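You operate a simulated robot arm through the tools that you are given. There is no shell and no other tool. Be economical: measure what you need, move in short steps, check, and stop when the job is done.

You are at the controls of a simulated two-armed robot. One attempt, no reset.

JOB
Fetch the teal clip carton and set it on the shelf of the gauge table. Turn the teal dial to 25. Pick up the white chalk stick with one hand, pass it to the other hand and put it on the right end of the rack table. Fetch the grey clip and set it on the shelf of the rack table. Take the foam piece from the top of the timber table and put it on the shelf of the rack table. Take the blue can and put it on the top of the fitting table. Any order will do. Set down upright: teal clip carton, blue can.
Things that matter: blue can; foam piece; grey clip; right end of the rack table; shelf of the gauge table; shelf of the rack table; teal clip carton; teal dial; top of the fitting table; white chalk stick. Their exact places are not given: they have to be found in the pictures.

It is judged by the outcome, as a careful person would: the job done as asked, and still so three seconds after it is handed in. It fails if anything else is knocked over, pushed out of place, dropped, spilled or broken.

ROBOT AND FRAMES
Two 7-joint arms with two-finger parallel grippers on one trunk, on a base that drives. Base frame: it is fixed to the floor where the robot stands at the start and does not move with it; the origin is under the middle of the robot, x ahead of it, y to its left, z up; the surface under the hand at the start is at about z = 0.8. Units: m, degrees, N and s.
The left shoulder is at the start at [0.073, 0.182, 1.086], the right one opposite. With the tool pointing down near the work surface each hand reaches from about 0.3 to 0.76 m from the robot's upright axis, wherever it stands, measured 20 degrees to its own side. Places, roughly: blue can [0.75, 1.5, 0.75]; foam piece (6x6x5 cm) [0.7, 1.9, 0.8]; grey clip (4x3x3 cm) [0.3, 1.7, 0.8]; right end of the rack table (20x40 cm) [0.94, 2.82, 0.8]; shelf of the gauge table [-1.7, -0.1, 0.3]; shelf of the rack table [1, 3.7, 0.3]; teal dial [0.4, 0.3, 0.8]; top of the fitting table [0.7, 0.4, 0.8]; white chalk stick (3x3x11 cm) [0.7, 1, 0.9]. Payload 3.91 kg a hand.
The TCP of each hand is the grasp point between the finger pads, 0.03 m short of the fingertips. In the tool frame z runs along the fingers and y along their closing line. The gripper opens to 0.11 m. The fingers are 0.02 m wide and 0.01 m thick; the gripper's body (0.048 by 0.112 m) begins 0.055 m behind the TCP.
Orientation is told as [roll, pitch, yaw] about the base's x, y, z axes, in that order, counted from this pose: with the fingers straight down and closing along the base's y, the tool's x points along the base's -x, its y along +y and its z along -z.

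CONTROLS
- The arms move only by the tool send_rows. It takes "left_series", "right_series" or both (then of equal length, played together; a hand with none holds still); each is text: rows parted by semicolons, each of 6 numbers parted by spaces: the shift along the tool's x, y, z in m, then the turn, a rotation vector about the tool's x, y, z in degrees. In form: dx dy dz ax ay az; .... A call has 1 to 20 rows; each row shifts and turns the commanded pose from where the row before left it, along the tool's axes as they then stand. "left_jaw" and "right_jaw" are, for a hand that has rows, the closure, from 0 (fully open) to 1 (shut), set as the call begins (left out, the last holds). Rows are played at 5 a second. More than 0.05 m and 8.6 degrees between two rows, or a gripper value outside its range, and nothing of the call is played. A pose out of reach is approached as far as the arm can. The call stops where the force on the tool passes 40 N (or 10 N more than at its start, if that is more) or the arm is blocked; 0.2 s more then pass. The fingers move at their own pace (about 0.072 m/s each) and stop on an object; they squeeze with about 21 N. The grip force told is the motor's: it shows also when the fingers shut on nothing. Time passes only in rows, and 0.2 s behind the last, so rows that do not move let the fingers close. It gives the time, the measured TCP pose, the force on the tool (base axes), the opening and the grip force at its end, in the units of the frame above (readings bear some noise), with the torque about the TCP (base axes, N m) and any sound that the robot's microphone picked up.
- Cameras (640 x 400 px; columns grow to the right, rows downward): "scene" is now at [0.2117, 0.0272, 1.265]; the picture's right is [0.34, -0.94, 0.00], its down [-0.61, -0.22, -0.76] and it looks along [0.72, 0.26, -0.65] (base axes); focal length 214 px, centre (320, 200). "left" rides on the left gripper at [0.072, -0.017, -0.103] in its tool frame; the picture's right is [0.23, 0.97, 0.00], its down [-0.76, 0.18, -0.62] and it looks along [-0.61, 0.14, 0.78] (tool axes); focal length 222 px, centre (320, 200). "right" rides on the right gripper at [0.072, 0.017, -0.103] in its tool frame; the picture's right is [-0.23, 0.97, 0.00], its down [-0.76, -0.18, -0.62] and it looks along [-0.61, -0.14, 0.78] (tool axes); focal length 222 px, centre (320, 200).
- get_image(camera): a new picture of that camera. The clock stands still meanwhile.
- move_column(by): slides the trunk up (or, below 0, down) by that many m; the arms and the scene camera ride with it, the base frame stays. It gives what a move gives, with no picture.
- drive_base(legs): drives the robot by 1 to 6 legs, each [ahead, left, turn to the left] in m, m and degrees, along the robot's own axes; the way and the turn of a leg run together, so that a leg with both is an arc; at most 1.5 m and 180 degrees a leg. The arms and the cameras ride along, it lands a little off, and it stops where it bumps. It gives what a move gives.
- head_to(pan, tilt): turns the head with the scene camera to pan (to the left, within 80 degrees either way) and tilt (down, from -29 to 69), counted from straight ahead of the robot. It gives what a move gives.
- point_at(camera, pixels): there is no depth. For up to 12 entries [column, row, z] of the newest picture of that camera ("zoom" is the newest enlarged one), the place [x, y] in the base frame at which the ray of that pixel passes the height z, good to about 0.003 m. The clock stands still meanwhile.
- zoom(camera, box): a new picture of the part [left, top, right, bottom] of that camera's present view, enlarged. The clock stands still meanwhile.
- finish_job(): hands the job in; it is judged then, once.

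Work in short steps. Measure before you move; look again where a grasp or a placing could have gone wrong, and mend it. You have 124 turns and 144 pictures in all, those below and enlarged ones among them. Open the grippers and draw the arms clear of the work before you hand the job in, unless the task says otherwise; then end with one line.

The tools are called after ">>>" as name(argument=value, ...) on one line, values as JSON. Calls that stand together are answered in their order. send_rows: Moves the arms, as the interface text tells. Its arguments: {"type":"object","properties":{"left_series":{"type":"string"},"left_jaw":{"type":"number"},"right_series":{"type":"string"},"right_jaw":{"type":"number"}},"required":[]} The other tools are called the same way: move_column (by) slides the trunk up or down; drive_base (legs) drives the base; head_to (pan, tilt) turns the head that bears the scene camera; get_image (camera) takes a picture; point_at (camera, pixels) gives the place at which the rays of pixels pass given heights; zoom (camera, box) takes an enlarged picture of a part of a camera's view; finish_job () hands the job in.

At the start:

```text
time_s: 0.0
left_ee_pos: [0.3122, 0.3891, 1.1213]
left_ee_rot: [0.0, 0.0, 0.0]
left_wrist_force: [0.2, -0.8, -0.2]
left_ft_torque: [-0.01, 0.0, 0.0]
left_finger_gap: 0.11
left_gripper_force: 0.0
right_ee_pos: [0.4304, 0.04, 1.1342]
right_ee_rot: [-0.1, -0.1, 0.0]
right_wrist_force: [-0.3, 1.2, -1.1]
right_ft_torque: [0.0, -0.01, 0.02]
right_finger_gap: 0.1098
right_gripper_force: 0.0
trunk travel left (down, up): [-0.35, 0.164]
robot x, y, heading: [0.0, -0.0018, 0.3]
head pan, tilt: [19.7, 40.4]
```

scene: 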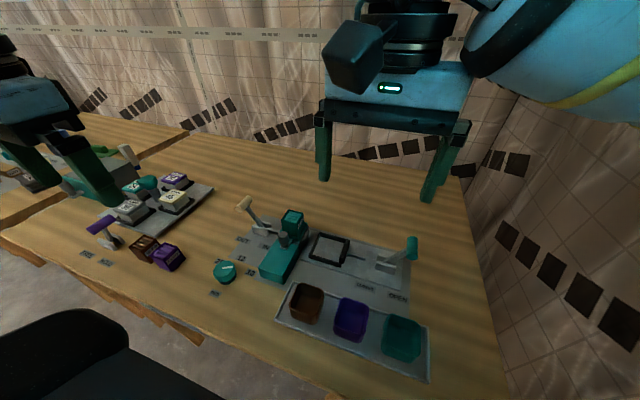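
right: 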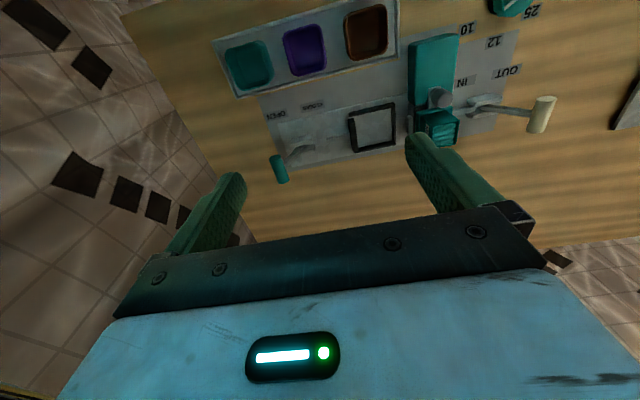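
left: 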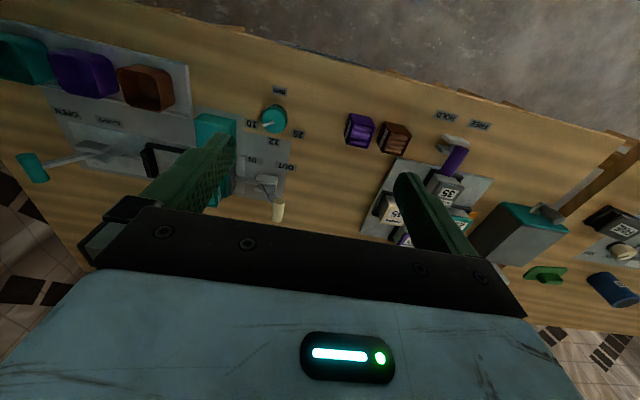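

I start by looking closely at the dial (scene ~ (224,272)) and at the surroundings to the left.

>>> zoom(camera="scene", box=[160, 200, 320, 300])

>>> zoom(camera="left", box=[200, 60, 360, 160])

>>> point_at(camera="scene", pixels=[[224, 272, 0.82], [224, 272, 0.8], [172, 180, 0.83], [130, 155, 0.83], [470, 180, 0.8], [0, 230, 0.8], [190, 130, 0.8]])

>>> head_to(pan=75, tilt=30)

>>> get_image(camera="scene")

```text
4.00 times, centred on (240, 250) of scene
```

zoom: 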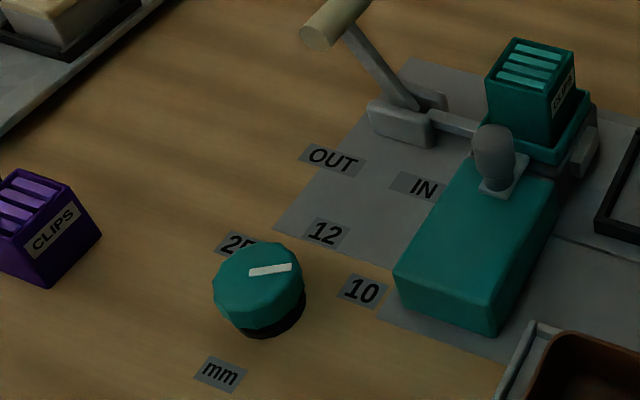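

```text
4.00 times, centred on (280, 110) of left
```

zoom: 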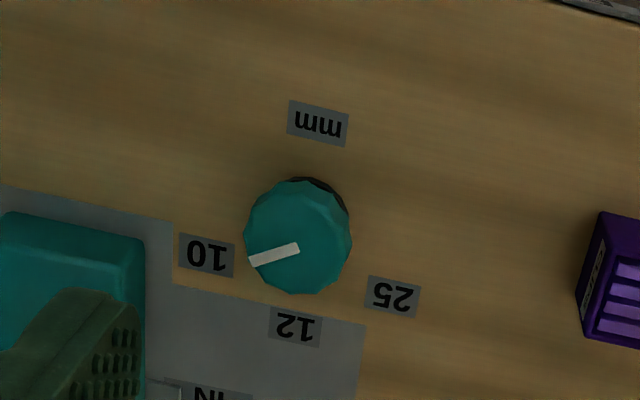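

```text
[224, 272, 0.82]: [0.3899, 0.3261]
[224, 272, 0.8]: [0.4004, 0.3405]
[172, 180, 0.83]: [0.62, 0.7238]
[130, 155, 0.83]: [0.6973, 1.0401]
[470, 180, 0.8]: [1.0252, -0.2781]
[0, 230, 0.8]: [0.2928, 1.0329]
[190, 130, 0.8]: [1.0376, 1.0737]
```

```text
time_s: 1.2
left_ee_pos: [0.3137, 0.3876, 1.1211]
left_ee_rot: [0.0, 0.0, 0.0]
left_wrist_force: [-0.6, -0.5, 0.3]
left_ft_torque: [0.0, -0.01, 0.0]
left_finger_gap: 0.1102
left_gripper_force: 0.1
right_ee_pos: [0.4306, 0.0404, 1.1338]
right_ee_rot: [0.0, -0.1, 0.0]
right_wrist_force: [-0.2, 0.0, 0.5]
right_ft_torque: [0.01, -0.01, -0.05]
right_finger_gap: 0.11
right_gripper_force: 0.0
trunk travel left (down, up): [-0.35, 0.164]
robot x, y, heading: [0.0007, 0.0012, -0.3]
head pan, tilt: [75.0, 30.0]
```

```text
138 pictures are left
```

scene: 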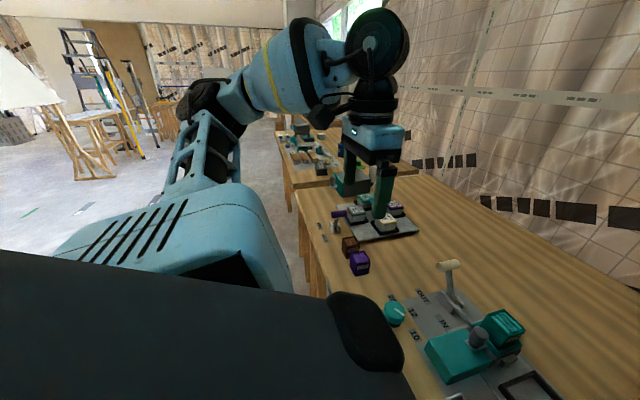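

The teal carton seems to sit on a teal fixture with a lever; I look at it closely from the scene and right cameras.

>>> head_to(pan=0, tilt=50)

>>> get_image(camera="scene")

>>> zoom(camera="right", box=[360, 20, 580, 158])

>>> zoom(camera="right", box=[200, 80, 420, 218])

```text
time_s: 2.7
left_ee_pos: [0.3121, 0.3888, 1.1213]
left_ee_rot: [0.0, 0.0, 0.0]
left_wrist_force: [-0.3, 0.1, 0.2]
left_ft_torque: [0.01, -0.01, 0.0]
left_finger_gap: 0.1101
left_gripper_force: 0.0
right_ee_pos: [0.4303, 0.0399, 1.1338]
right_ee_rot: [0.0, 0.0, 0.1]
right_wrist_force: [-0.2, 0.1, -0.2]
right_ft_torque: [-0.01, 0.0, 0.03]
right_finger_gap: 0.1101
right_gripper_force: 0.1
trunk travel left (down, up): [-0.35, 0.164]
robot x, y, heading: [-0.0036, 0.0011, -0.3]
head pan, tilt: [0.0, 50.0]
```

```text
137 pictures are left
```

scene: 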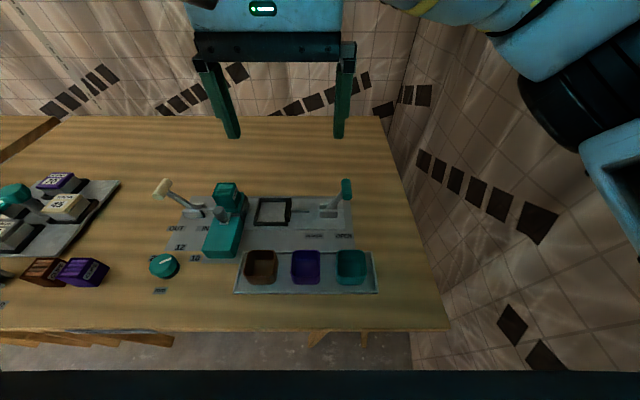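

```text
2.90 times, centred on (470, 89) of right
```

zoom: 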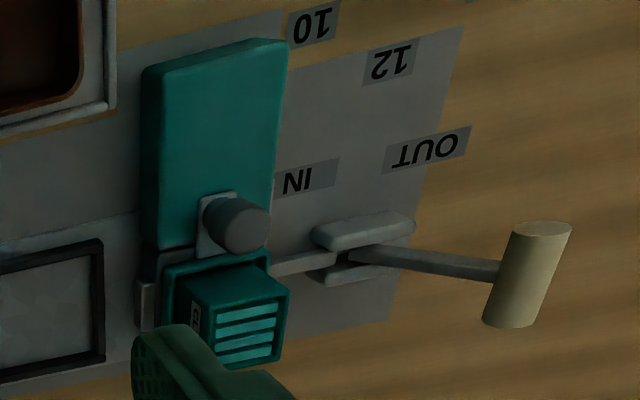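

```text
2.90 times, centred on (310, 149) of right
```

zoom: 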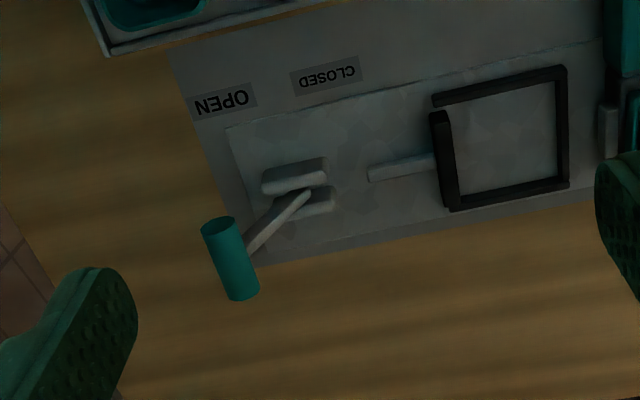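

Nest and carton look liftable. Now I measure the dial, its labels, the carton and table geometry from this view.

>>> zoom(camera="scene", box=[136, 215, 216, 300])

>>> zoom(camera="scene", box=[150, 160, 360, 270])

>>> point_at(camera="left", pixels=[[284.5, 119.5, 0.83], [272, 123, 0.83], [262.5, 125.5, 0.83], [251.5, 123.3, 0.8], [274, 141.8, 0.8], [298, 134, 0.8], [279, 90, 0.8], [274.5, 119.5, 0.83], [446, 145, 0.9], [545, 273, 0.8], [610, 290, 0.8]])

```text
4.71 times, centred on (176, 258) of scene
```

zoom: 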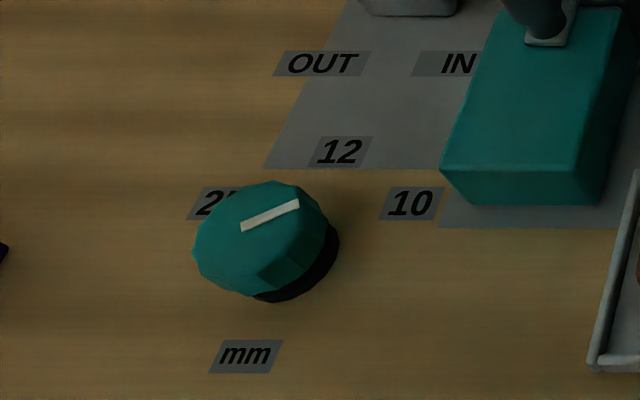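

```text
3.05 times, centred on (255, 215) of scene
```

zoom: 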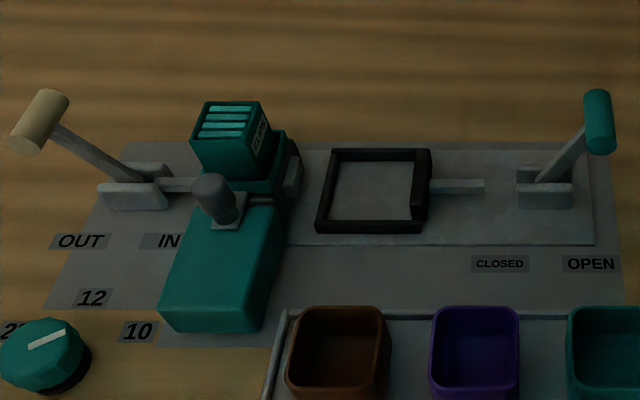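

```text
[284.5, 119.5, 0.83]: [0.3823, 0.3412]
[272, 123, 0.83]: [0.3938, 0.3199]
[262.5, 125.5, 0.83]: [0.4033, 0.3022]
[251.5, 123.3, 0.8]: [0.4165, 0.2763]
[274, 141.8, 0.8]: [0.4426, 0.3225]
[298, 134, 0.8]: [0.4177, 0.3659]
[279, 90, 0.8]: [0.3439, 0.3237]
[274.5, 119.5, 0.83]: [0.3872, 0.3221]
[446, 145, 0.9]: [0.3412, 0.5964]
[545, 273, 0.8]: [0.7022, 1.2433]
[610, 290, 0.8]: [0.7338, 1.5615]
```

Labels give the dial centre ≈(0.391,0.3215); pointer at about -63° (on 10), 25 lies at about +60°, so it must turn 120° counter-clockwise seen from above. I bring the left hand over it with yaw -60.

>>> send_rows(left_series="-0.02 -0.017 0.03 0 0 0; -0.02 -0.017 0.03 0 0 0; -0.02 -0.017 0.03 0 0 0; -0.019 -0.0165 0.03 0 0 0; 0 0 0.03 0 0 8.57; 0 0 0 0 0 8.57; 0 0 0 0 0 8.57; 0 0 0 0 0 8.57; 0 0 0 0 0 8.57; 0 0 0 0 0 8.57; 0 0 0 0 0 8.57; 0 0 0 0 0 0", left_jaw=0.25)

>>> get_image(camera="left")

>>> get_image(camera="scene")

```text
time_s: 5.3
left_ee_pos: [0.3768, 0.2845, 0.9717]
left_ee_rot: [-0.2, 0.7, -59.9]
left_wrist_force: [0.6, 0.2, 2.4]
left_ft_torque: [-0.02, 0.01, 0.02]
left_finger_gap: 0.0821
left_gripper_force: 0.0
left hand out of reach, approached as far as the arm can: row 10, 11
right_ee_pos: [0.4311, 0.041, 1.1349]
right_ee_rot: [-0.1, 0.0, 0.0]
right_wrist_force: [0.6, 0.3, 0.2]
right_ft_torque: [0.0, 0.0, 0.02]
right_finger_gap: 0.1104
right_gripper_force: 0.0
trunk travel left (down, up): [-0.35, 0.164]
robot x, y, heading: [-0.0003, 0.0011, 0.1]
head pan, tilt: [0.0, 50.0]
```

```text
132 pictures are left
```

left: 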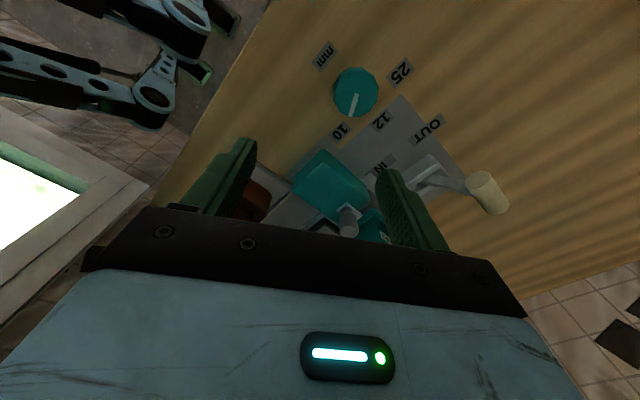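

```text
131 pictures are left
```

scene: 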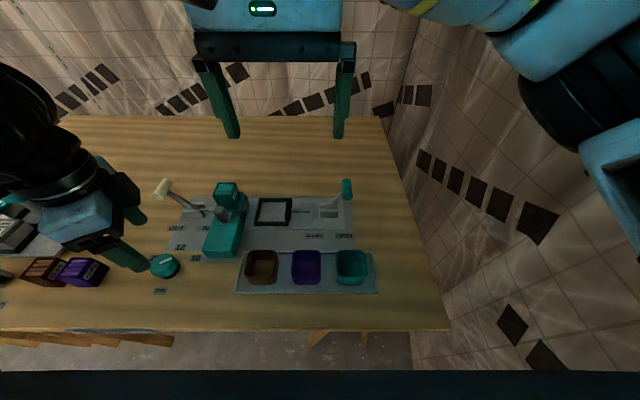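

Pose clipped at the wrist limit; I back the yaw off to -43 and re-centre over the dial.

>>> send_rows(left_series="0 0 0 0 0 -8.5; 0 0 0 0 0 -8.5; 0.0148 0.0367 0.02 0 0 0; 0 0 0.03 0 0 0; 0 0 0 0 0 0", left_jaw=0.25)

>>> get_image(camera="left")

```text
time_s: 6.5
left_ee_pos: [0.3922, 0.3222, 0.9235]
left_ee_rot: [-0.1, -0.1, -43.0]
left_wrist_force: [-0.5, 1.0, 0.5]
left_ft_torque: [0.01, 0.01, 0.05]
left_finger_gap: 0.0826
left_gripper_force: 0.1
right_ee_pos: [0.43, 0.0396, 1.1344]
right_ee_rot: [0.0, -0.2, 0.0]
right_wrist_force: [0.0, -0.3, 0.1]
right_ft_torque: [0.03, -0.03, -0.02]
right_finger_gap: 0.11
right_gripper_force: 0.2
trunk travel left (down, up): [-0.35, 0.164]
robot x, y, heading: [0.0003, 0.0016, 0.2]
head pan, tilt: [0.0, 50.0]
```

```text
130 pictures are left
```

left: 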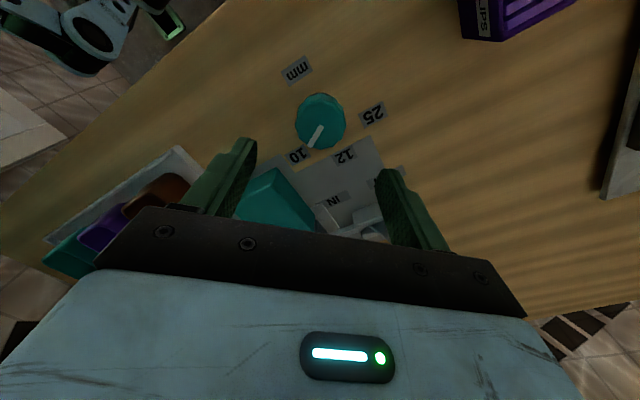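

I verify the dial position from this close view.

>>> point_at(camera="left", pixels=[[320, 119, 0.82], [320, 119, 0.83], [322, 129, 0.83], [311, 145, 0.83], [299, 155, 0.8], [344, 156, 0.8], [372, 114, 0.8]])

>>> zoom(camera="left", box=[260, 60, 420, 170])

```text
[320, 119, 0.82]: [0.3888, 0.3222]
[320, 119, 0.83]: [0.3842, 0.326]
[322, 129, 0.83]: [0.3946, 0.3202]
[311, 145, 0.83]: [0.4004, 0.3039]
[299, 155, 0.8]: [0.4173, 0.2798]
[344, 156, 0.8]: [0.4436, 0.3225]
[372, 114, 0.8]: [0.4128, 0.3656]
```

```text
3.64 times, centred on (340, 115) of left
```

zoom: 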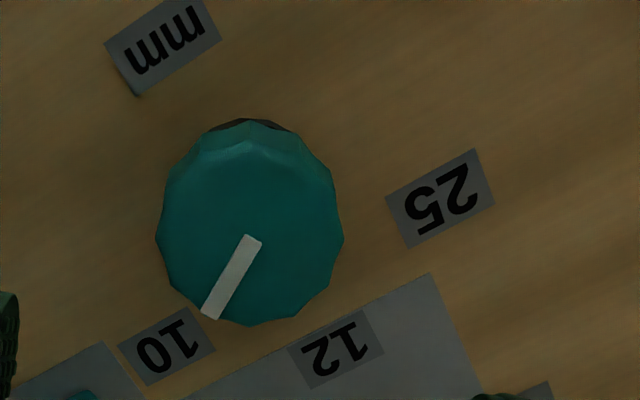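

Centre confirmed at ≈(0.391,0.322). Descend to z≈0.837 and close.

>>> send_rows(left_series="0 0 0.03 0 0 0; 0 0 0.03 0 0 0; 0 0 0.0265 0 0 0; 0 0 0 0 0 0", left_jaw=0.25)

>>> send_rows(left_series="0 0 0 0 0 0; 0 0 0 0 0 0; 0 0 0 0 0 0; 0 0 0 0 0 0", left_jaw=1)

>>> get_image(camera="left")

```text
time_s: 7.5
left_ee_pos: [0.3921, 0.3219, 0.8354]
left_ee_rot: [0.0, -0.1, -43.1]
left_wrist_force: [-0.4, -0.1, 0.4]
left_ft_torque: [0.0, 0.0, 0.01]
left_finger_gap: 0.0826
left_gripper_force: 0.0
right_ee_pos: [0.43, 0.0399, 1.1343]
right_ee_rot: [-0.1, -0.1, 0.0]
right_wrist_force: [-0.3, 0.1, -0.7]
right_ft_torque: [-0.01, 0.01, 0.0]
right_finger_gap: 0.11
right_gripper_force: 0.0
trunk travel left (down, up): [-0.35, 0.164]
robot x, y, heading: [0.0006, 0.0045, -0.0]
head pan, tilt: [0.0, 50.0]
```

```text
time_s: 8.5
left_ee_pos: [0.3919, 0.3212, 0.8354]
left_ee_rot: [0.0, 0.0, -43.1]
left_wrist_force: [-0.9, -2.4, -2.8]
left_ft_torque: [-0.24, -0.26, -0.01]
left_finger_gap: 0.0445
left_gripper_force: 44.4
right_ee_pos: [0.4299, 0.0384, 1.1341]
right_ee_rot: [0.1, 0.0, -0.1]
right_wrist_force: [1.6, -0.3, -0.1]
right_ft_torque: [0.01, 0.03, 0.0]
right_finger_gap: 0.1098
right_gripper_force: 0.1
trunk travel left (down, up): [-0.35, 0.164]
robot x, y, heading: [-0.0001, 0.0005, -0.0]
head pan, tilt: [0.0, 50.0]
```

```text
128 pictures are left
```

left: 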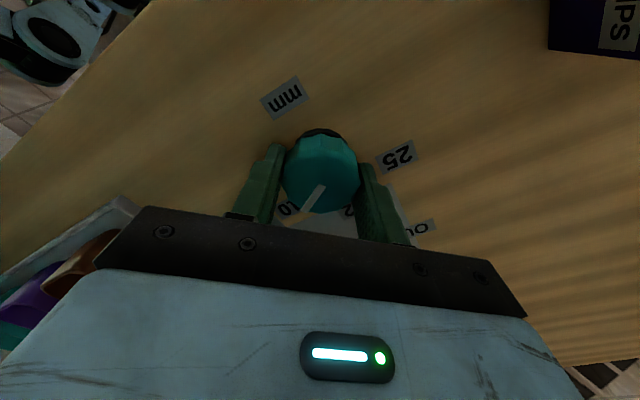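

Held (gap 0.0445). Turn counter-clockwise 120° in 8° steps.

>>> send_rows(left_series="0 0 0 0 0 -8; 0 0 0 0 0 -8; 0 0 0 0 0 -8; 0 0 0 0 0 -8; 0 0 0 0 0 -8; 0 0 0 0 0 -8; 0 0 0 0 0 -8; 0 0 0 0 0 -8; 0 0 0 0 0 -8; 0 0 0 0 0 -8; 0 0 0 0 0 -8; 0 0 0 0 0 -8; 0 0 0 0 0 -8; 0 0 0 0 0 -8; 0 0 0 0 0 -8; 0 0 0 0 0 0", left_jaw=1)

>>> get_image(camera="left")

```text
time_s: 10.9
left_ee_pos: [0.392, 0.3241, 0.8367]
left_ee_rot: [0.7, -0.1, 43.8]
left_wrist_force: [0.6, 12.1, -11.9]
left_ft_torque: [-0.32, -0.73, 0.0]
left_finger_gap: 0.0453
left_gripper_force: 45.2
right_ee_pos: [0.4317, 0.0405, 1.1342]
right_ee_rot: [0.0, 0.0, 0.0]
right_wrist_force: [-0.6, 0.3, 0.0]
right_ft_torque: [0.01, 0.0, 0.04]
right_finger_gap: 0.1101
right_gripper_force: 0.0
trunk travel left (down, up): [-0.35, 0.164]
robot x, y, heading: [0.0013, 0.0015, 0.0]
head pan, tilt: [0.0, 50.0]
stopped in row 12 (left hand): the force on the tool passed its limit at 40 N (the readings are from after the stop); the commanded pose is now the measured one
```

```text
127 pictures are left
```

left: 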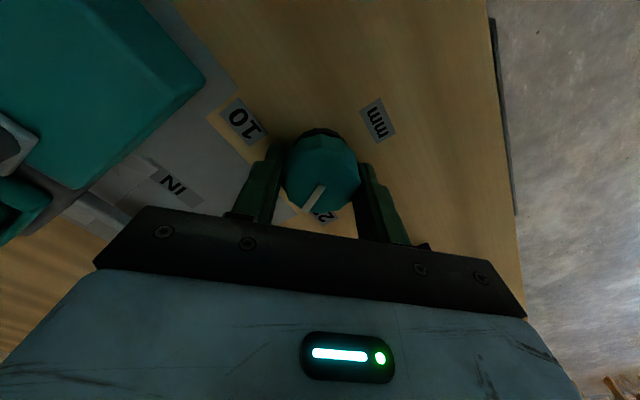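

Turned by 87°, about 33° to go. I release, rotate back to about yaw -5, and regrip.

>>> send_rows(left_series="0 0 0 0 0 0; 0 0 0 0 0 0; 0 0 0 0 0 0", left_jaw=0.3)

>>> send_rows(left_series="0 0 0 0 0 8; 0 0 0 0 0 8; 0 0 0 0 0 8; 0 0 0 0 0 8; 0 0 0 0 0 8; 0 0 0 0 0 8; 0 0 0 0 0 0")

>>> zoom(camera="left", box=[220, 80, 420, 240])

```text
time_s: 11.7
left_ee_pos: [0.3913, 0.322, 0.836]
left_ee_rot: [0.5, 0.0, 43.7]
left_wrist_force: [0.7, 0.2, 0.2]
left_ft_torque: [0.0, 0.01, 0.01]
left_finger_gap: 0.077
left_gripper_force: 0.0
right_ee_pos: [0.43, 0.0402, 1.1349]
right_ee_rot: [0.1, 0.1, 0.1]
right_wrist_force: [0.1, 0.8, 0.0]
right_ft_torque: [0.01, 0.0, -0.01]
right_finger_gap: 0.11
right_gripper_force: 0.0
trunk travel left (down, up): [-0.35, 0.164]
robot x, y, heading: [-0.0015, 0.0005, -0.2]
head pan, tilt: [0.0, 50.0]
```

```text
time_s: 13.3
left_ee_pos: [0.3914, 0.3217, 0.8359]
left_ee_rot: [0.4, 0.4, -4.3]
left_wrist_force: [0.9, 0.6, -0.1]
left_ft_torque: [-0.01, 0.02, -0.04]
left_finger_gap: 0.0773
left_gripper_force: 0.0
right_ee_pos: [0.4299, 0.0403, 1.1332]
right_ee_rot: [0.0, 0.0, 0.0]
right_wrist_force: [0.3, 0.2, -0.6]
right_ft_torque: [-0.02, -0.01, -0.03]
right_finger_gap: 0.1102
right_gripper_force: 0.0
trunk travel left (down, up): [-0.35, 0.164]
robot x, y, heading: [-0.0036, -0.0016, -0.2]
head pan, tilt: [0.0, 50.0]
```

```text
2.50 times, centred on (320, 160) of left
```

zoom: 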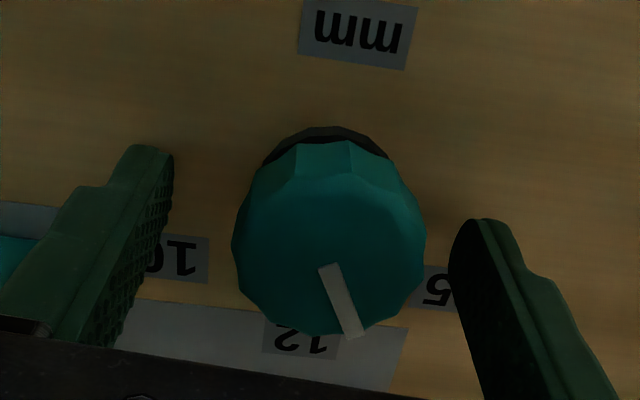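

>>> point_at(camera="zoom", pixels=[[331, 268, 0.825], [353, 335, 0.825]])

>>> send_rows(left_series="0 0 0 0 0 0; 0 0 0 0 0 0; 0 0 0 0 0 0; 0 0 0 0 0 0", left_jaw=1)

```text
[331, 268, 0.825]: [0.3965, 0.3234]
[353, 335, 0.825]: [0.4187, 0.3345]
```

```text
time_s: 14.3
left_ee_pos: [0.3914, 0.3234, 0.8364]
left_ee_rot: [0.3, 0.2, -4.3]
left_wrist_force: [2.7, 17.2, 9.3]
left_ft_torque: [-0.16, 0.52, 0.01]
left_finger_gap: 0.0449
left_gripper_force: 45.1
right_ee_pos: [0.4295, 0.0418, 1.1334]
right_ee_rot: [-0.1, -0.1, 0.0]
right_wrist_force: [-0.7, 0.1, -0.7]
right_ft_torque: [-0.02, -0.01, 0.02]
right_finger_gap: 0.1098
right_gripper_force: 0.1
trunk travel left (down, up): [-0.35, 0.164]
robot x, y, heading: [0.001, 0.0006, 0.1]
head pan, tilt: [0.0, 50.0]
```

Pointer is at ≈26.6°; turn 33.5° more.

>>> send_rows(left_series="0 0 0 0 0 -6.7; 0 0 0 0 0 -6.7; 0 0 0 0 0 -6.7; 0 0 0 0 0 -6.7; 0 0 0 0 0 -6.7; 0 0 0 0 0 0", left_jaw=1)

>>> send_rows(left_series="0 0 0 0 0 0; 0 0 0 0 0 0; 0 0 0 0 0 0; 0 0 -0.04 0 0 0; 0 0 -0.04 0 0 0; 0 0 0 0 0 0", left_jaw=0.25)

>>> zoom(camera="left", box=[240, 50, 440, 210])

```text
time_s: 15.7
left_ee_pos: [0.3925, 0.3231, 0.8366]
left_ee_rot: [0.5, 0.2, 29.2]
left_wrist_force: [-2.2, 24.1, 0.8]
left_ft_torque: [-0.72, -0.34, -0.78]
left_finger_gap: 0.0448
left_gripper_force: 45.6
right_ee_pos: [0.4302, 0.0418, 1.1347]
right_ee_rot: [-0.2, -0.2, 0.0]
right_wrist_force: [-0.4, -0.6, 0.3]
right_ft_torque: [-0.03, -0.04, -0.01]
right_finger_gap: 0.1101
right_gripper_force: 0.1
trunk travel left (down, up): [-0.35, 0.164]
robot x, y, heading: [-0.0012, 0.0013, 0.2]
head pan, tilt: [0.0, 50.0]
```

```text
time_s: 17.1
left_ee_pos: [0.3928, 0.3206, 0.9213]
left_ee_rot: [0.6, 0.2, 29.1]
left_wrist_force: [-0.2, 0.3, 0.5]
left_ft_torque: [-0.01, -0.01, -0.02]
left_finger_gap: 0.0828
left_gripper_force: 0.0
right_ee_pos: [0.4297, 0.0404, 1.1345]
right_ee_rot: [-0.1, -0.1, 0.0]
right_wrist_force: [-0.1, 0.1, 1.0]
right_ft_torque: [0.02, 0.03, -0.02]
right_finger_gap: 0.1099
right_gripper_force: 0.0
trunk travel left (down, up): [-0.35, 0.164]
robot x, y, heading: [0.0008, 0.0023, 0.0]
head pan, tilt: [0.0, 50.0]
```

```text
2.50 times, centred on (340, 130) of left
```

zoom: 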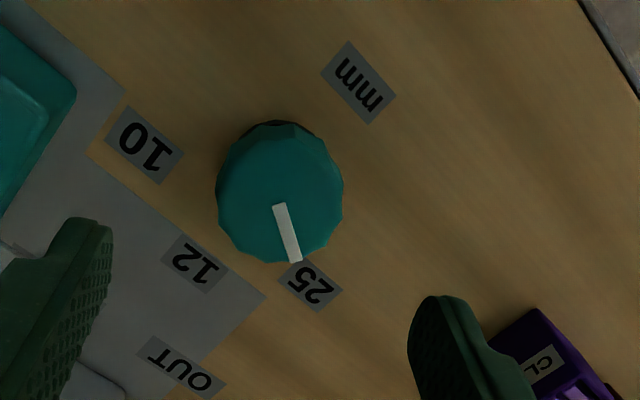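

>>> point_at(camera="zoom", pixels=[[279, 204, 0.825], [295, 262, 0.825], [310, 284, 0.8], [194, 263, 0.8], [145, 145, 0.8], [60, 95, 0.84], [540, 310, 0.84]])

>>> zoom(camera="scene", box=[136, 160, 366, 300])

>>> point_at(camera="scene", pixels=[[225, 186, 0.88], [225, 186, 0.9], [225, 210, 0.82], [162, 187, 0.9], [165, 200, 0.82], [225, 250, 0.8], [400, 130, 0.8]])

```text
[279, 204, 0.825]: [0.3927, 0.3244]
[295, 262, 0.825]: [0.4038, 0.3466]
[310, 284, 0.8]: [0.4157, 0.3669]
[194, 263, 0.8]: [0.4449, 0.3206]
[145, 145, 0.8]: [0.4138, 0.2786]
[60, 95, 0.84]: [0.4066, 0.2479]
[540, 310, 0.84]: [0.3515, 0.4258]
```

```text
2.78 times, centred on (251, 230) of scene
```

zoom: 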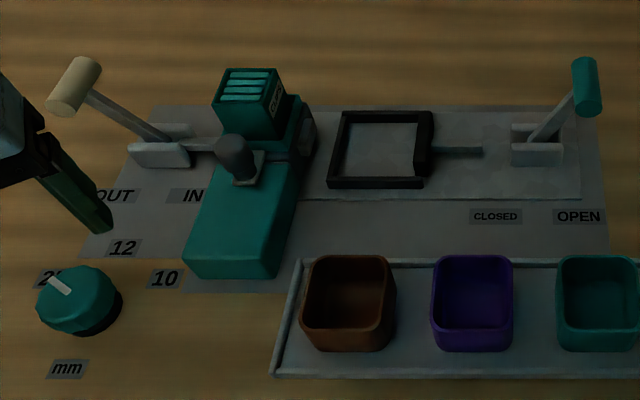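

```text
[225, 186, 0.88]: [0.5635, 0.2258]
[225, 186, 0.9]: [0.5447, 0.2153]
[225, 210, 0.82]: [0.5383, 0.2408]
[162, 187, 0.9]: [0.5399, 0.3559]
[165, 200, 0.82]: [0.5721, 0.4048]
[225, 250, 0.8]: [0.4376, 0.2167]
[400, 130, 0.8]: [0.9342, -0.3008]
```

Dial reads 25 (63° vs label 61.5°). I draw the left arm up and away, and bring the right hand for a closer look at the teal carton.

>>> send_rows(left_series="0 0 -0.045 0 0 7.3; 0 0 -0.045 0 0 7.3; 0 0 -0.045 0 0 7.3; 0 0 -0.045 0 0 7.2; 0.03 0.04 0 0 0 0; 0.03 0.04 0 0 0 0; 0 0 0 0 0 0")

>>> send_rows(right_series="0 0.04 0.02 0 0 0; 0 0.04 0.02 0 0 0; 0 0.04 0.02 0 0 0; 0 0.03 0 0 0 0; 0 0 0 0 0 0")

>>> get_image(camera="right")

>>> get_image(camera="scene")

```text
time_s: 18.7
left_ee_pos: [0.3329, 0.3995, 1.0973]
left_ee_rot: [0.3, 0.3, 0.0]
left_wrist_force: [1.2, 0.6, -0.6]
left_ft_torque: [0.03, 0.02, 0.02]
left_finger_gap: 0.0825
left_gripper_force: 0.0
right_ee_pos: [0.4306, 0.0381, 1.1335]
right_ee_rot: [-0.1, 0.0, 0.1]
right_wrist_force: [0.6, -0.3, -0.5]
right_ft_torque: [0.01, -0.02, 0.0]
right_finger_gap: 0.1098
right_gripper_force: 0.1
trunk travel left (down, up): [-0.35, 0.164]
robot x, y, heading: [0.0012, 0.0013, -0.1]
head pan, tilt: [0.0, 50.0]
```

```text
time_s: 19.8
left_ee_pos: [0.3328, 0.3982, 1.0967]
left_ee_rot: [0.4, 0.3, 0.1]
left_wrist_force: [-0.5, -0.2, -0.2]
left_ft_torque: [-0.03, 0.0, 0.04]
left_finger_gap: 0.0825
left_gripper_force: 0.2
right_ee_pos: [0.5006, 0.1195, 1.0857]
right_ee_rot: [2.1, 1.2, -10.2]
right_wrist_force: [-0.2, 0.2, -0.1]
right_ft_torque: [0.0, 0.01, -0.02]
right_finger_gap: 0.1099
right_gripper_force: 0.0
trunk travel left (down, up): [-0.35, 0.164]
robot x, y, heading: [0.0014, -0.0006, 0.0]
head pan, tilt: [0.0, 50.0]
stopped in row 5 (right hand): the arm was blocked; the commanded pose is now the measured one
```

```text
123 pictures are left
```

right: 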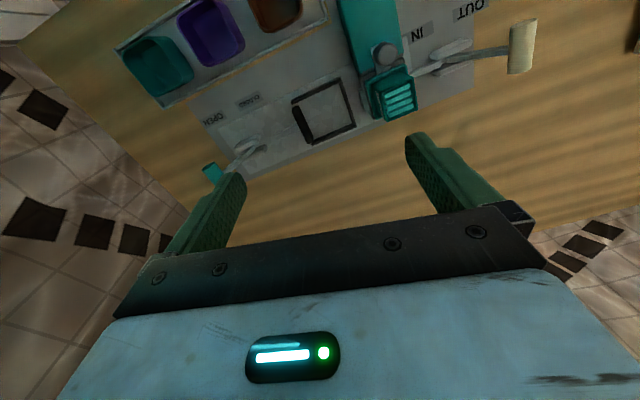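

```text
122 pictures are left
```

scene: 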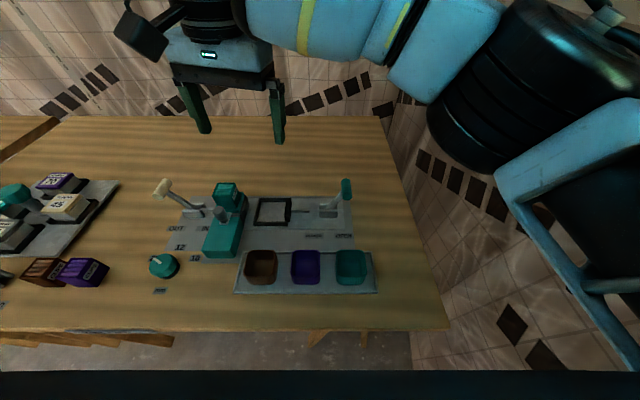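

The right arm got blocked crossing over; I send it back and use the left hand for the carton instead.

>>> send_rows(right_series="0.02 -0.03 -0.02 0 0 -5; 0.02 -0.03 -0.02 0 0 -5; 0.02 -0.03 -0.01 0 0 0; 0.02 -0.03 0 0 0 0; 0 0 0 0 0 0")

>>> send_rows(left_series="-0.04 -0.03 0 0 0 0; -0.04 -0.03 0 0 0 0; -0.04 -0.03 0 0 0 0; -0.04 -0.03 0 0 0 0; -0.04 -0.03 0 0 0 0; -0.02 -0.01 0.02 0 0 0; 0 0 0 0 0 0", left_jaw=0)

>>> get_image(camera="left")

```text
time_s: 21.0
left_ee_pos: [0.3336, 0.3994, 1.0982]
left_ee_rot: [0.4, 0.2, -0.1]
left_wrist_force: [0.2, 0.6, 0.1]
left_ft_torque: [-0.03, -0.01, -0.05]
left_finger_gap: 0.0825
left_gripper_force: 0.2
right_ee_pos: [0.412, 0.0055, 1.1326]
right_ee_rot: [2.3, 0.8, 0.0]
right_wrist_force: [0.3, 0.5, -0.4]
right_ft_torque: [0.0, -0.05, 0.03]
right_finger_gap: 0.1099
right_gripper_force: 0.0
trunk travel left (down, up): [-0.35, 0.164]
robot x, y, heading: [0.0034, 0.0005, -0.1]
head pan, tilt: [0.0, 50.0]
```

```text
time_s: 22.6
left_ee_pos: [0.5521, 0.2386, 1.078]
left_ee_rot: [0.5, 0.2, -0.1]
left_wrist_force: [0.3, -0.6, 0.1]
left_ft_torque: [0.0, 0.04, -0.01]
left_finger_gap: 0.1101
left_gripper_force: 0.0
right_ee_pos: [0.4103, 0.0041, 1.1334]
right_ee_rot: [2.3, 0.7, 0.1]
right_wrist_force: [0.2, 0.0, 0.6]
right_ft_torque: [0.02, -0.02, 0.02]
right_finger_gap: 0.11
right_gripper_force: 0.0
trunk travel left (down, up): [-0.35, 0.164]
robot x, y, heading: [-0.0018, 0.0006, -0.1]
head pan, tilt: [0.0, 50.0]
```

```text
121 pictures are left
```

left: 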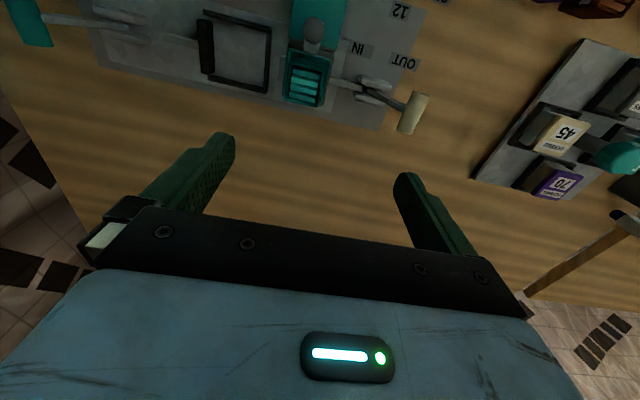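

>>> zoom(camera="left", box=[240, 20, 440, 145])

>>> point_at(camera="zoom", pixels=[[167, 150, 0.89], [275, 170, 0.89], [150, 242, 0.89], [255, 256, 0.89], [205, 205, 0.89], [150, 260, 0.82], [270, 275, 0.82], [565, 285, 0.91]])

```text
3.20 times, centred on (340, 82) of left
```

zoom: 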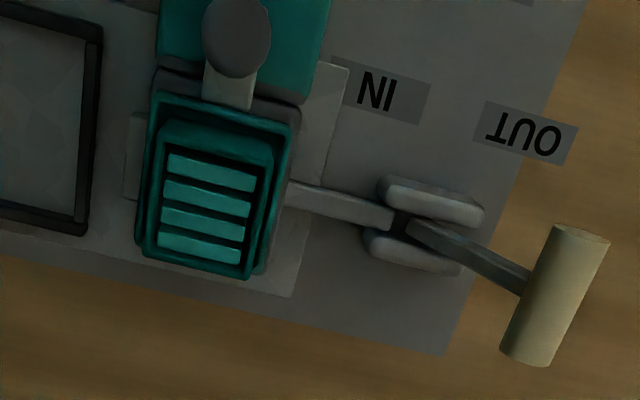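

```text
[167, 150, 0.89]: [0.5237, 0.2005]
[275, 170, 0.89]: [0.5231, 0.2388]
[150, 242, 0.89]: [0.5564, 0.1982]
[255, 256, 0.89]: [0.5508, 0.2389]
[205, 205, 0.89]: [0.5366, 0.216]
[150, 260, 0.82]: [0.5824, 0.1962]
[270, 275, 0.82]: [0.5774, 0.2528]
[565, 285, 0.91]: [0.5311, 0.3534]
```

I triangulate the carton's top height using both cameras.

>>> point_at(camera="zoom", pixels=[[209, 208, 0.86], [209, 208, 0.88], [209, 208, 0.9], [209, 208, 0.92]])

>>> get_image(camera="scene")

>>> point_at(camera="scene", pixels=[[225, 188, 0.86], [225, 188, 0.88], [225, 188, 0.9], [225, 188, 0.92]])

>>> zoom(camera="scene", box=[190, 165, 270, 225])

```text
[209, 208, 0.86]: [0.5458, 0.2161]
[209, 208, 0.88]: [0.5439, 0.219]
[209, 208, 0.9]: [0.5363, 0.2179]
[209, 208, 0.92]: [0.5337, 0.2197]
```

```text
119 pictures are left
```

scene: 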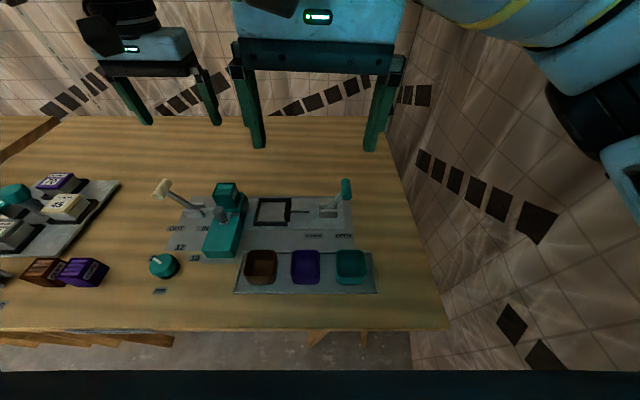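

```text
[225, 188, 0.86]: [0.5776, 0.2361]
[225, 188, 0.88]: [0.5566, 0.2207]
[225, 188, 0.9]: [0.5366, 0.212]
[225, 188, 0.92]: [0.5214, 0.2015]
```

```text
6.67 times, centred on (230, 195) of scene
```

zoom: 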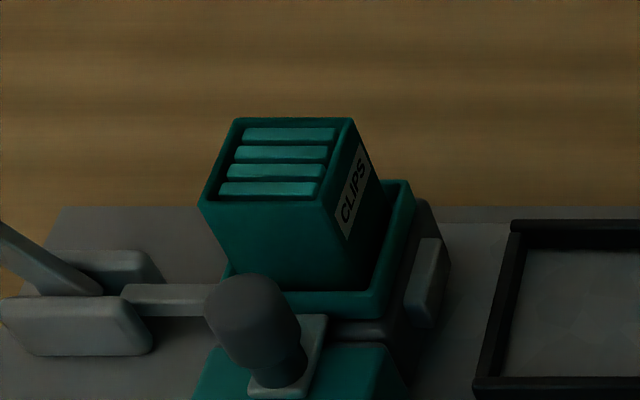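

Carton top centre ≈(0.541,0.215), top z≈0.895, cup rim ≈0.855. I tilt the left hand 45° forward (useful for the shelf later) in free air and look.

>>> send_rows(left_series="0 -0.0235 0 0 -7.5 0; 0 0 0 0 -7.5 0; 0 0 0 0 -7.5 0; 0 0 0 0 -7.5 0; 0 0 0 0 -7.5 0; 0 0 0 0 -7.5 0; 0 0 0 0 0 0", left_jaw=0.2)

>>> get_image(camera="left")

>>> get_image(camera="scene")

```text
time_s: 24.2
left_ee_pos: [0.5538, 0.2147, 1.0755]
left_ee_rot: [0.5, -44.9, -0.4]
left_wrist_force: [-0.1, -1.2, -0.2]
left_ft_torque: [0.01, -0.01, -0.01]
left_finger_gap: 0.0879
left_gripper_force: 0.1
right_ee_pos: [0.4122, 0.0054, 1.131]
right_ee_rot: [2.2, 0.9, 0.0]
right_wrist_force: [0.6, -0.7, -0.1]
right_ft_torque: [-0.01, 0.02, -0.02]
right_finger_gap: 0.1099
right_gripper_force: 0.1
trunk travel left (down, up): [-0.35, 0.164]
robot x, y, heading: [-0.0008, -0.003, -0.1]
head pan, tilt: [0.0, 50.0]
```

```text
117 pictures are left
```

left: 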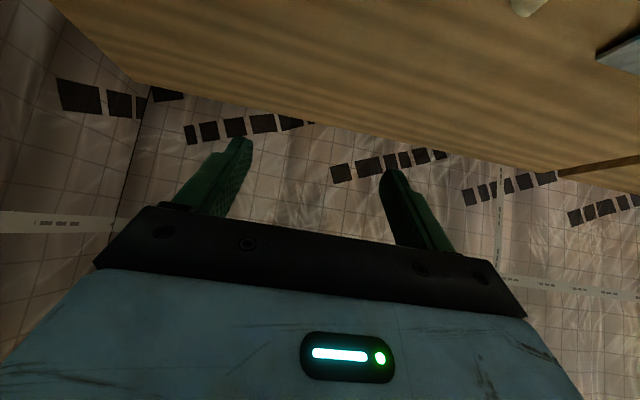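

```text
116 pictures are left
```

scene: 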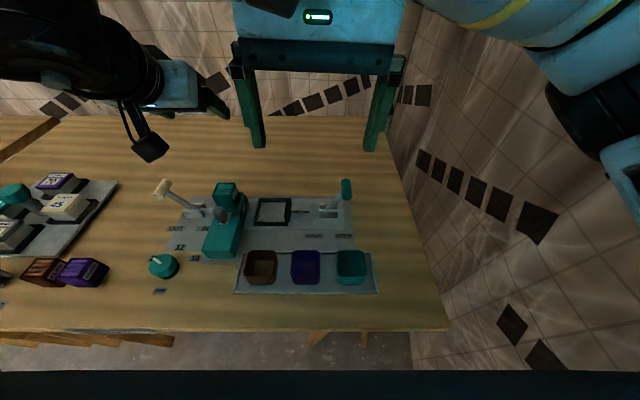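

Tilt reachable. I descend with the 45° tool to straddle the carton at z≈0.89, first stopping at z≈0.96.

>>> send_rows(left_series="0.0317 0 0.0227 0 0 0; 0.0317 0 0.0227 0 0 0; 0.0317 0 0.0227 0 0 0; 0 0 0 0 0 0", left_jaw=0.2)

>>> get_image(camera="scene")

>>> get_image(camera="left")

```text
time_s: 25.2
left_ee_pos: [0.5346, 0.2144, 0.9618]
left_ee_rot: [0.6, -44.8, -0.3]
left_wrist_force: [0.3, -0.6, -0.7]
left_ft_torque: [0.01, -0.02, 0.02]
left_finger_gap: 0.0878
left_gripper_force: 0.2
right_ee_pos: [0.4106, 0.004, 1.1326]
right_ee_rot: [2.3, 0.7, 0.0]
right_wrist_force: [0.2, -0.1, -0.4]
right_ft_torque: [0.0, -0.03, 0.02]
right_finger_gap: 0.1099
right_gripper_force: 0.1
trunk travel left (down, up): [-0.35, 0.164]
robot x, y, heading: [-0.0004, 0.0006, -0.0]
head pan, tilt: [0.0, 50.0]
```

```text
115 pictures are left
```

scene: 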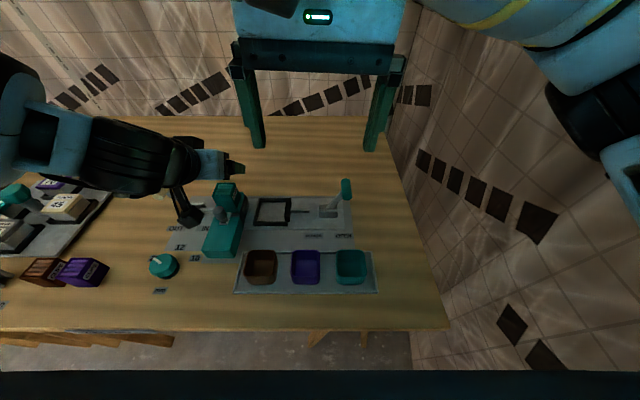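

```text
114 pictures are left
```

left: 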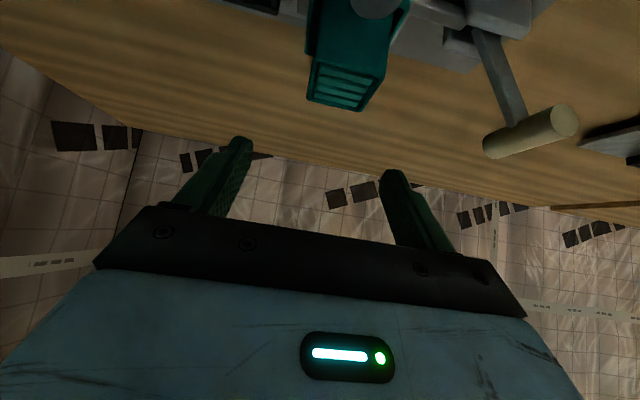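

Carton centre appears ~5 mm left of the hand axis; I correct and descend, then close.

>>> send_rows(left_series="0.017 0.005 0.017 0 0 0; 0.017 0 0.017 0 0 0; 0.017 0 0.017 0 0 0; 0 0 0 0 0 0", left_jaw=0.2)

>>> zoom(camera="scene", box=[150, 130, 290, 230])

>>> get_image(camera="left")

```text
time_s: 26.2
left_ee_pos: [0.5317, 0.2183, 0.8863]
left_ee_rot: [0.4, -44.7, -0.2]
left_wrist_force: [-0.2, 0.1, -0.1]
left_ft_torque: [-0.02, -0.04, 0.0]
left_finger_gap: 0.0881
left_gripper_force: 0.1
right_ee_pos: [0.4109, 0.0043, 1.1329]
right_ee_rot: [2.3, 0.6, 0.0]
right_wrist_force: [0.3, 0.1, 0.3]
right_ft_torque: [-0.02, -0.01, -0.03]
right_finger_gap: 0.11
right_gripper_force: 0.1
trunk travel left (down, up): [-0.35, 0.164]
robot x, y, heading: [-0.0027, 0.002, -0.1]
head pan, tilt: [0.0, 50.0]
```

```text
4.00 times, centred on (220, 180) of scene
```

zoom: 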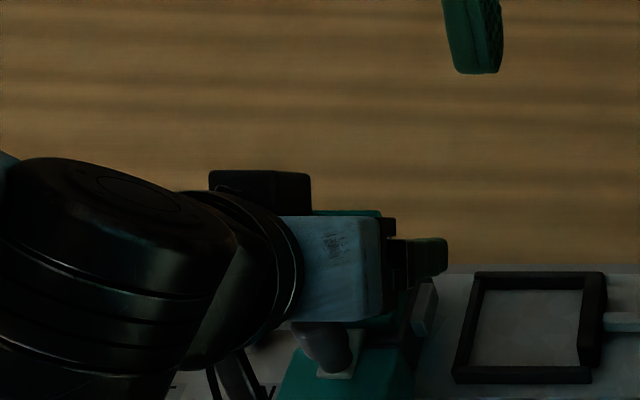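

```text
112 pictures are left
```

left: 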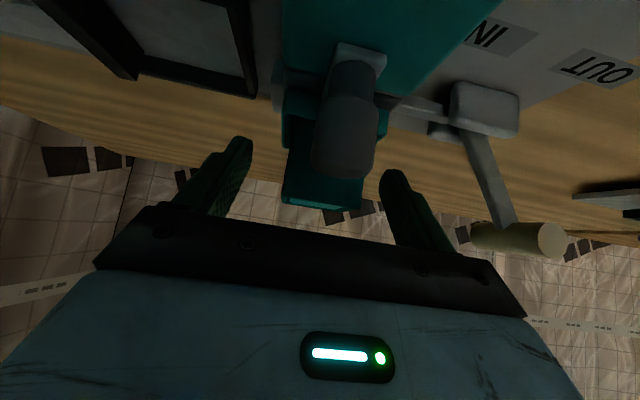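

Carton is centred (cols 283–362) between the fingers. Close and lift straight up.

>>> send_rows(left_series="0 0 0 0 0 0; 0 0 0 0 0 0; 0 0 0 0 0 0; 0 0 0 0 0 0; 0 0 0 0 0 0", left_jaw=1)

>>> send_rows(left_series="-0.007 0 -0.007 0 0 0; -0.01 0 -0.01 0 0 0; -0.014 0 -0.014 0 0 0; -0.02 0 -0.02 0 0 0; 0 0 0 0 0 0", left_jaw=1)

>>> get_image(camera="left")

>>> get_image(camera="scene")

```text
time_s: 27.4
left_ee_pos: [0.5326, 0.2186, 0.8866]
left_ee_rot: [0.5, -44.8, -0.3]
left_wrist_force: [-0.5, -0.3, 0.0]
left_ft_torque: [-0.04, 0.02, 0.03]
left_finger_gap: 0.0417
left_gripper_force: 21.4
right_ee_pos: [0.4106, 0.0038, 1.132]
right_ee_rot: [2.3, 0.8, 0.0]
right_wrist_force: [-0.2, -0.2, 0.6]
right_ft_torque: [-0.01, -0.01, 0.05]
right_finger_gap: 0.1098
right_gripper_force: 0.0
trunk travel left (down, up): [-0.35, 0.164]
robot x, y, heading: [-0.0037, -0.0006, -0.1]
head pan, tilt: [0.0, 50.0]
```

```text
time_s: 28.6
left_ee_pos: [0.5334, 0.223, 0.9604]
left_ee_rot: [0.4, -44.8, -0.3]
left_wrist_force: [0.0, 0.2, -0.4]
left_ft_torque: [-0.03, 0.02, -0.02]
left_finger_gap: 0.0418
left_gripper_force: 20.3
right_ee_pos: [0.4125, 0.0042, 1.1324]
right_ee_rot: [2.2, 0.8, -0.1]
right_wrist_force: [0.8, -0.4, 0.4]
right_ft_torque: [-0.01, 0.01, 0.01]
right_finger_gap: 0.1095
right_gripper_force: 0.1
trunk travel left (down, up): [-0.35, 0.164]
robot x, y, heading: [-0.0011, 0.0014, 0.0]
head pan, tilt: [0.0, 50.0]
```

```text
111 pictures are left
```

left: 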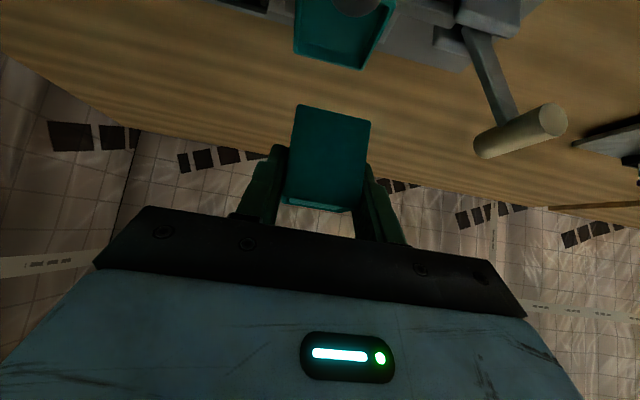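

```text
110 pictures are left
```

scene: 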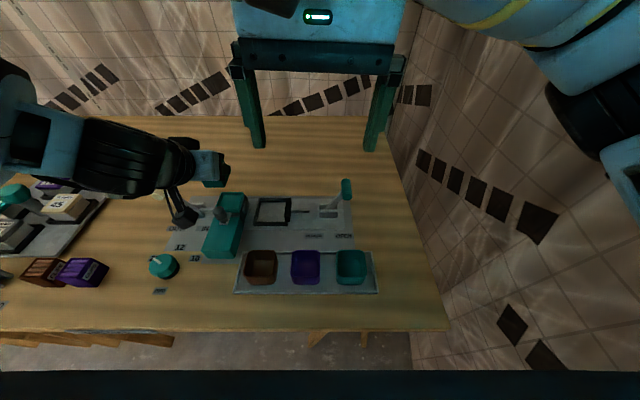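

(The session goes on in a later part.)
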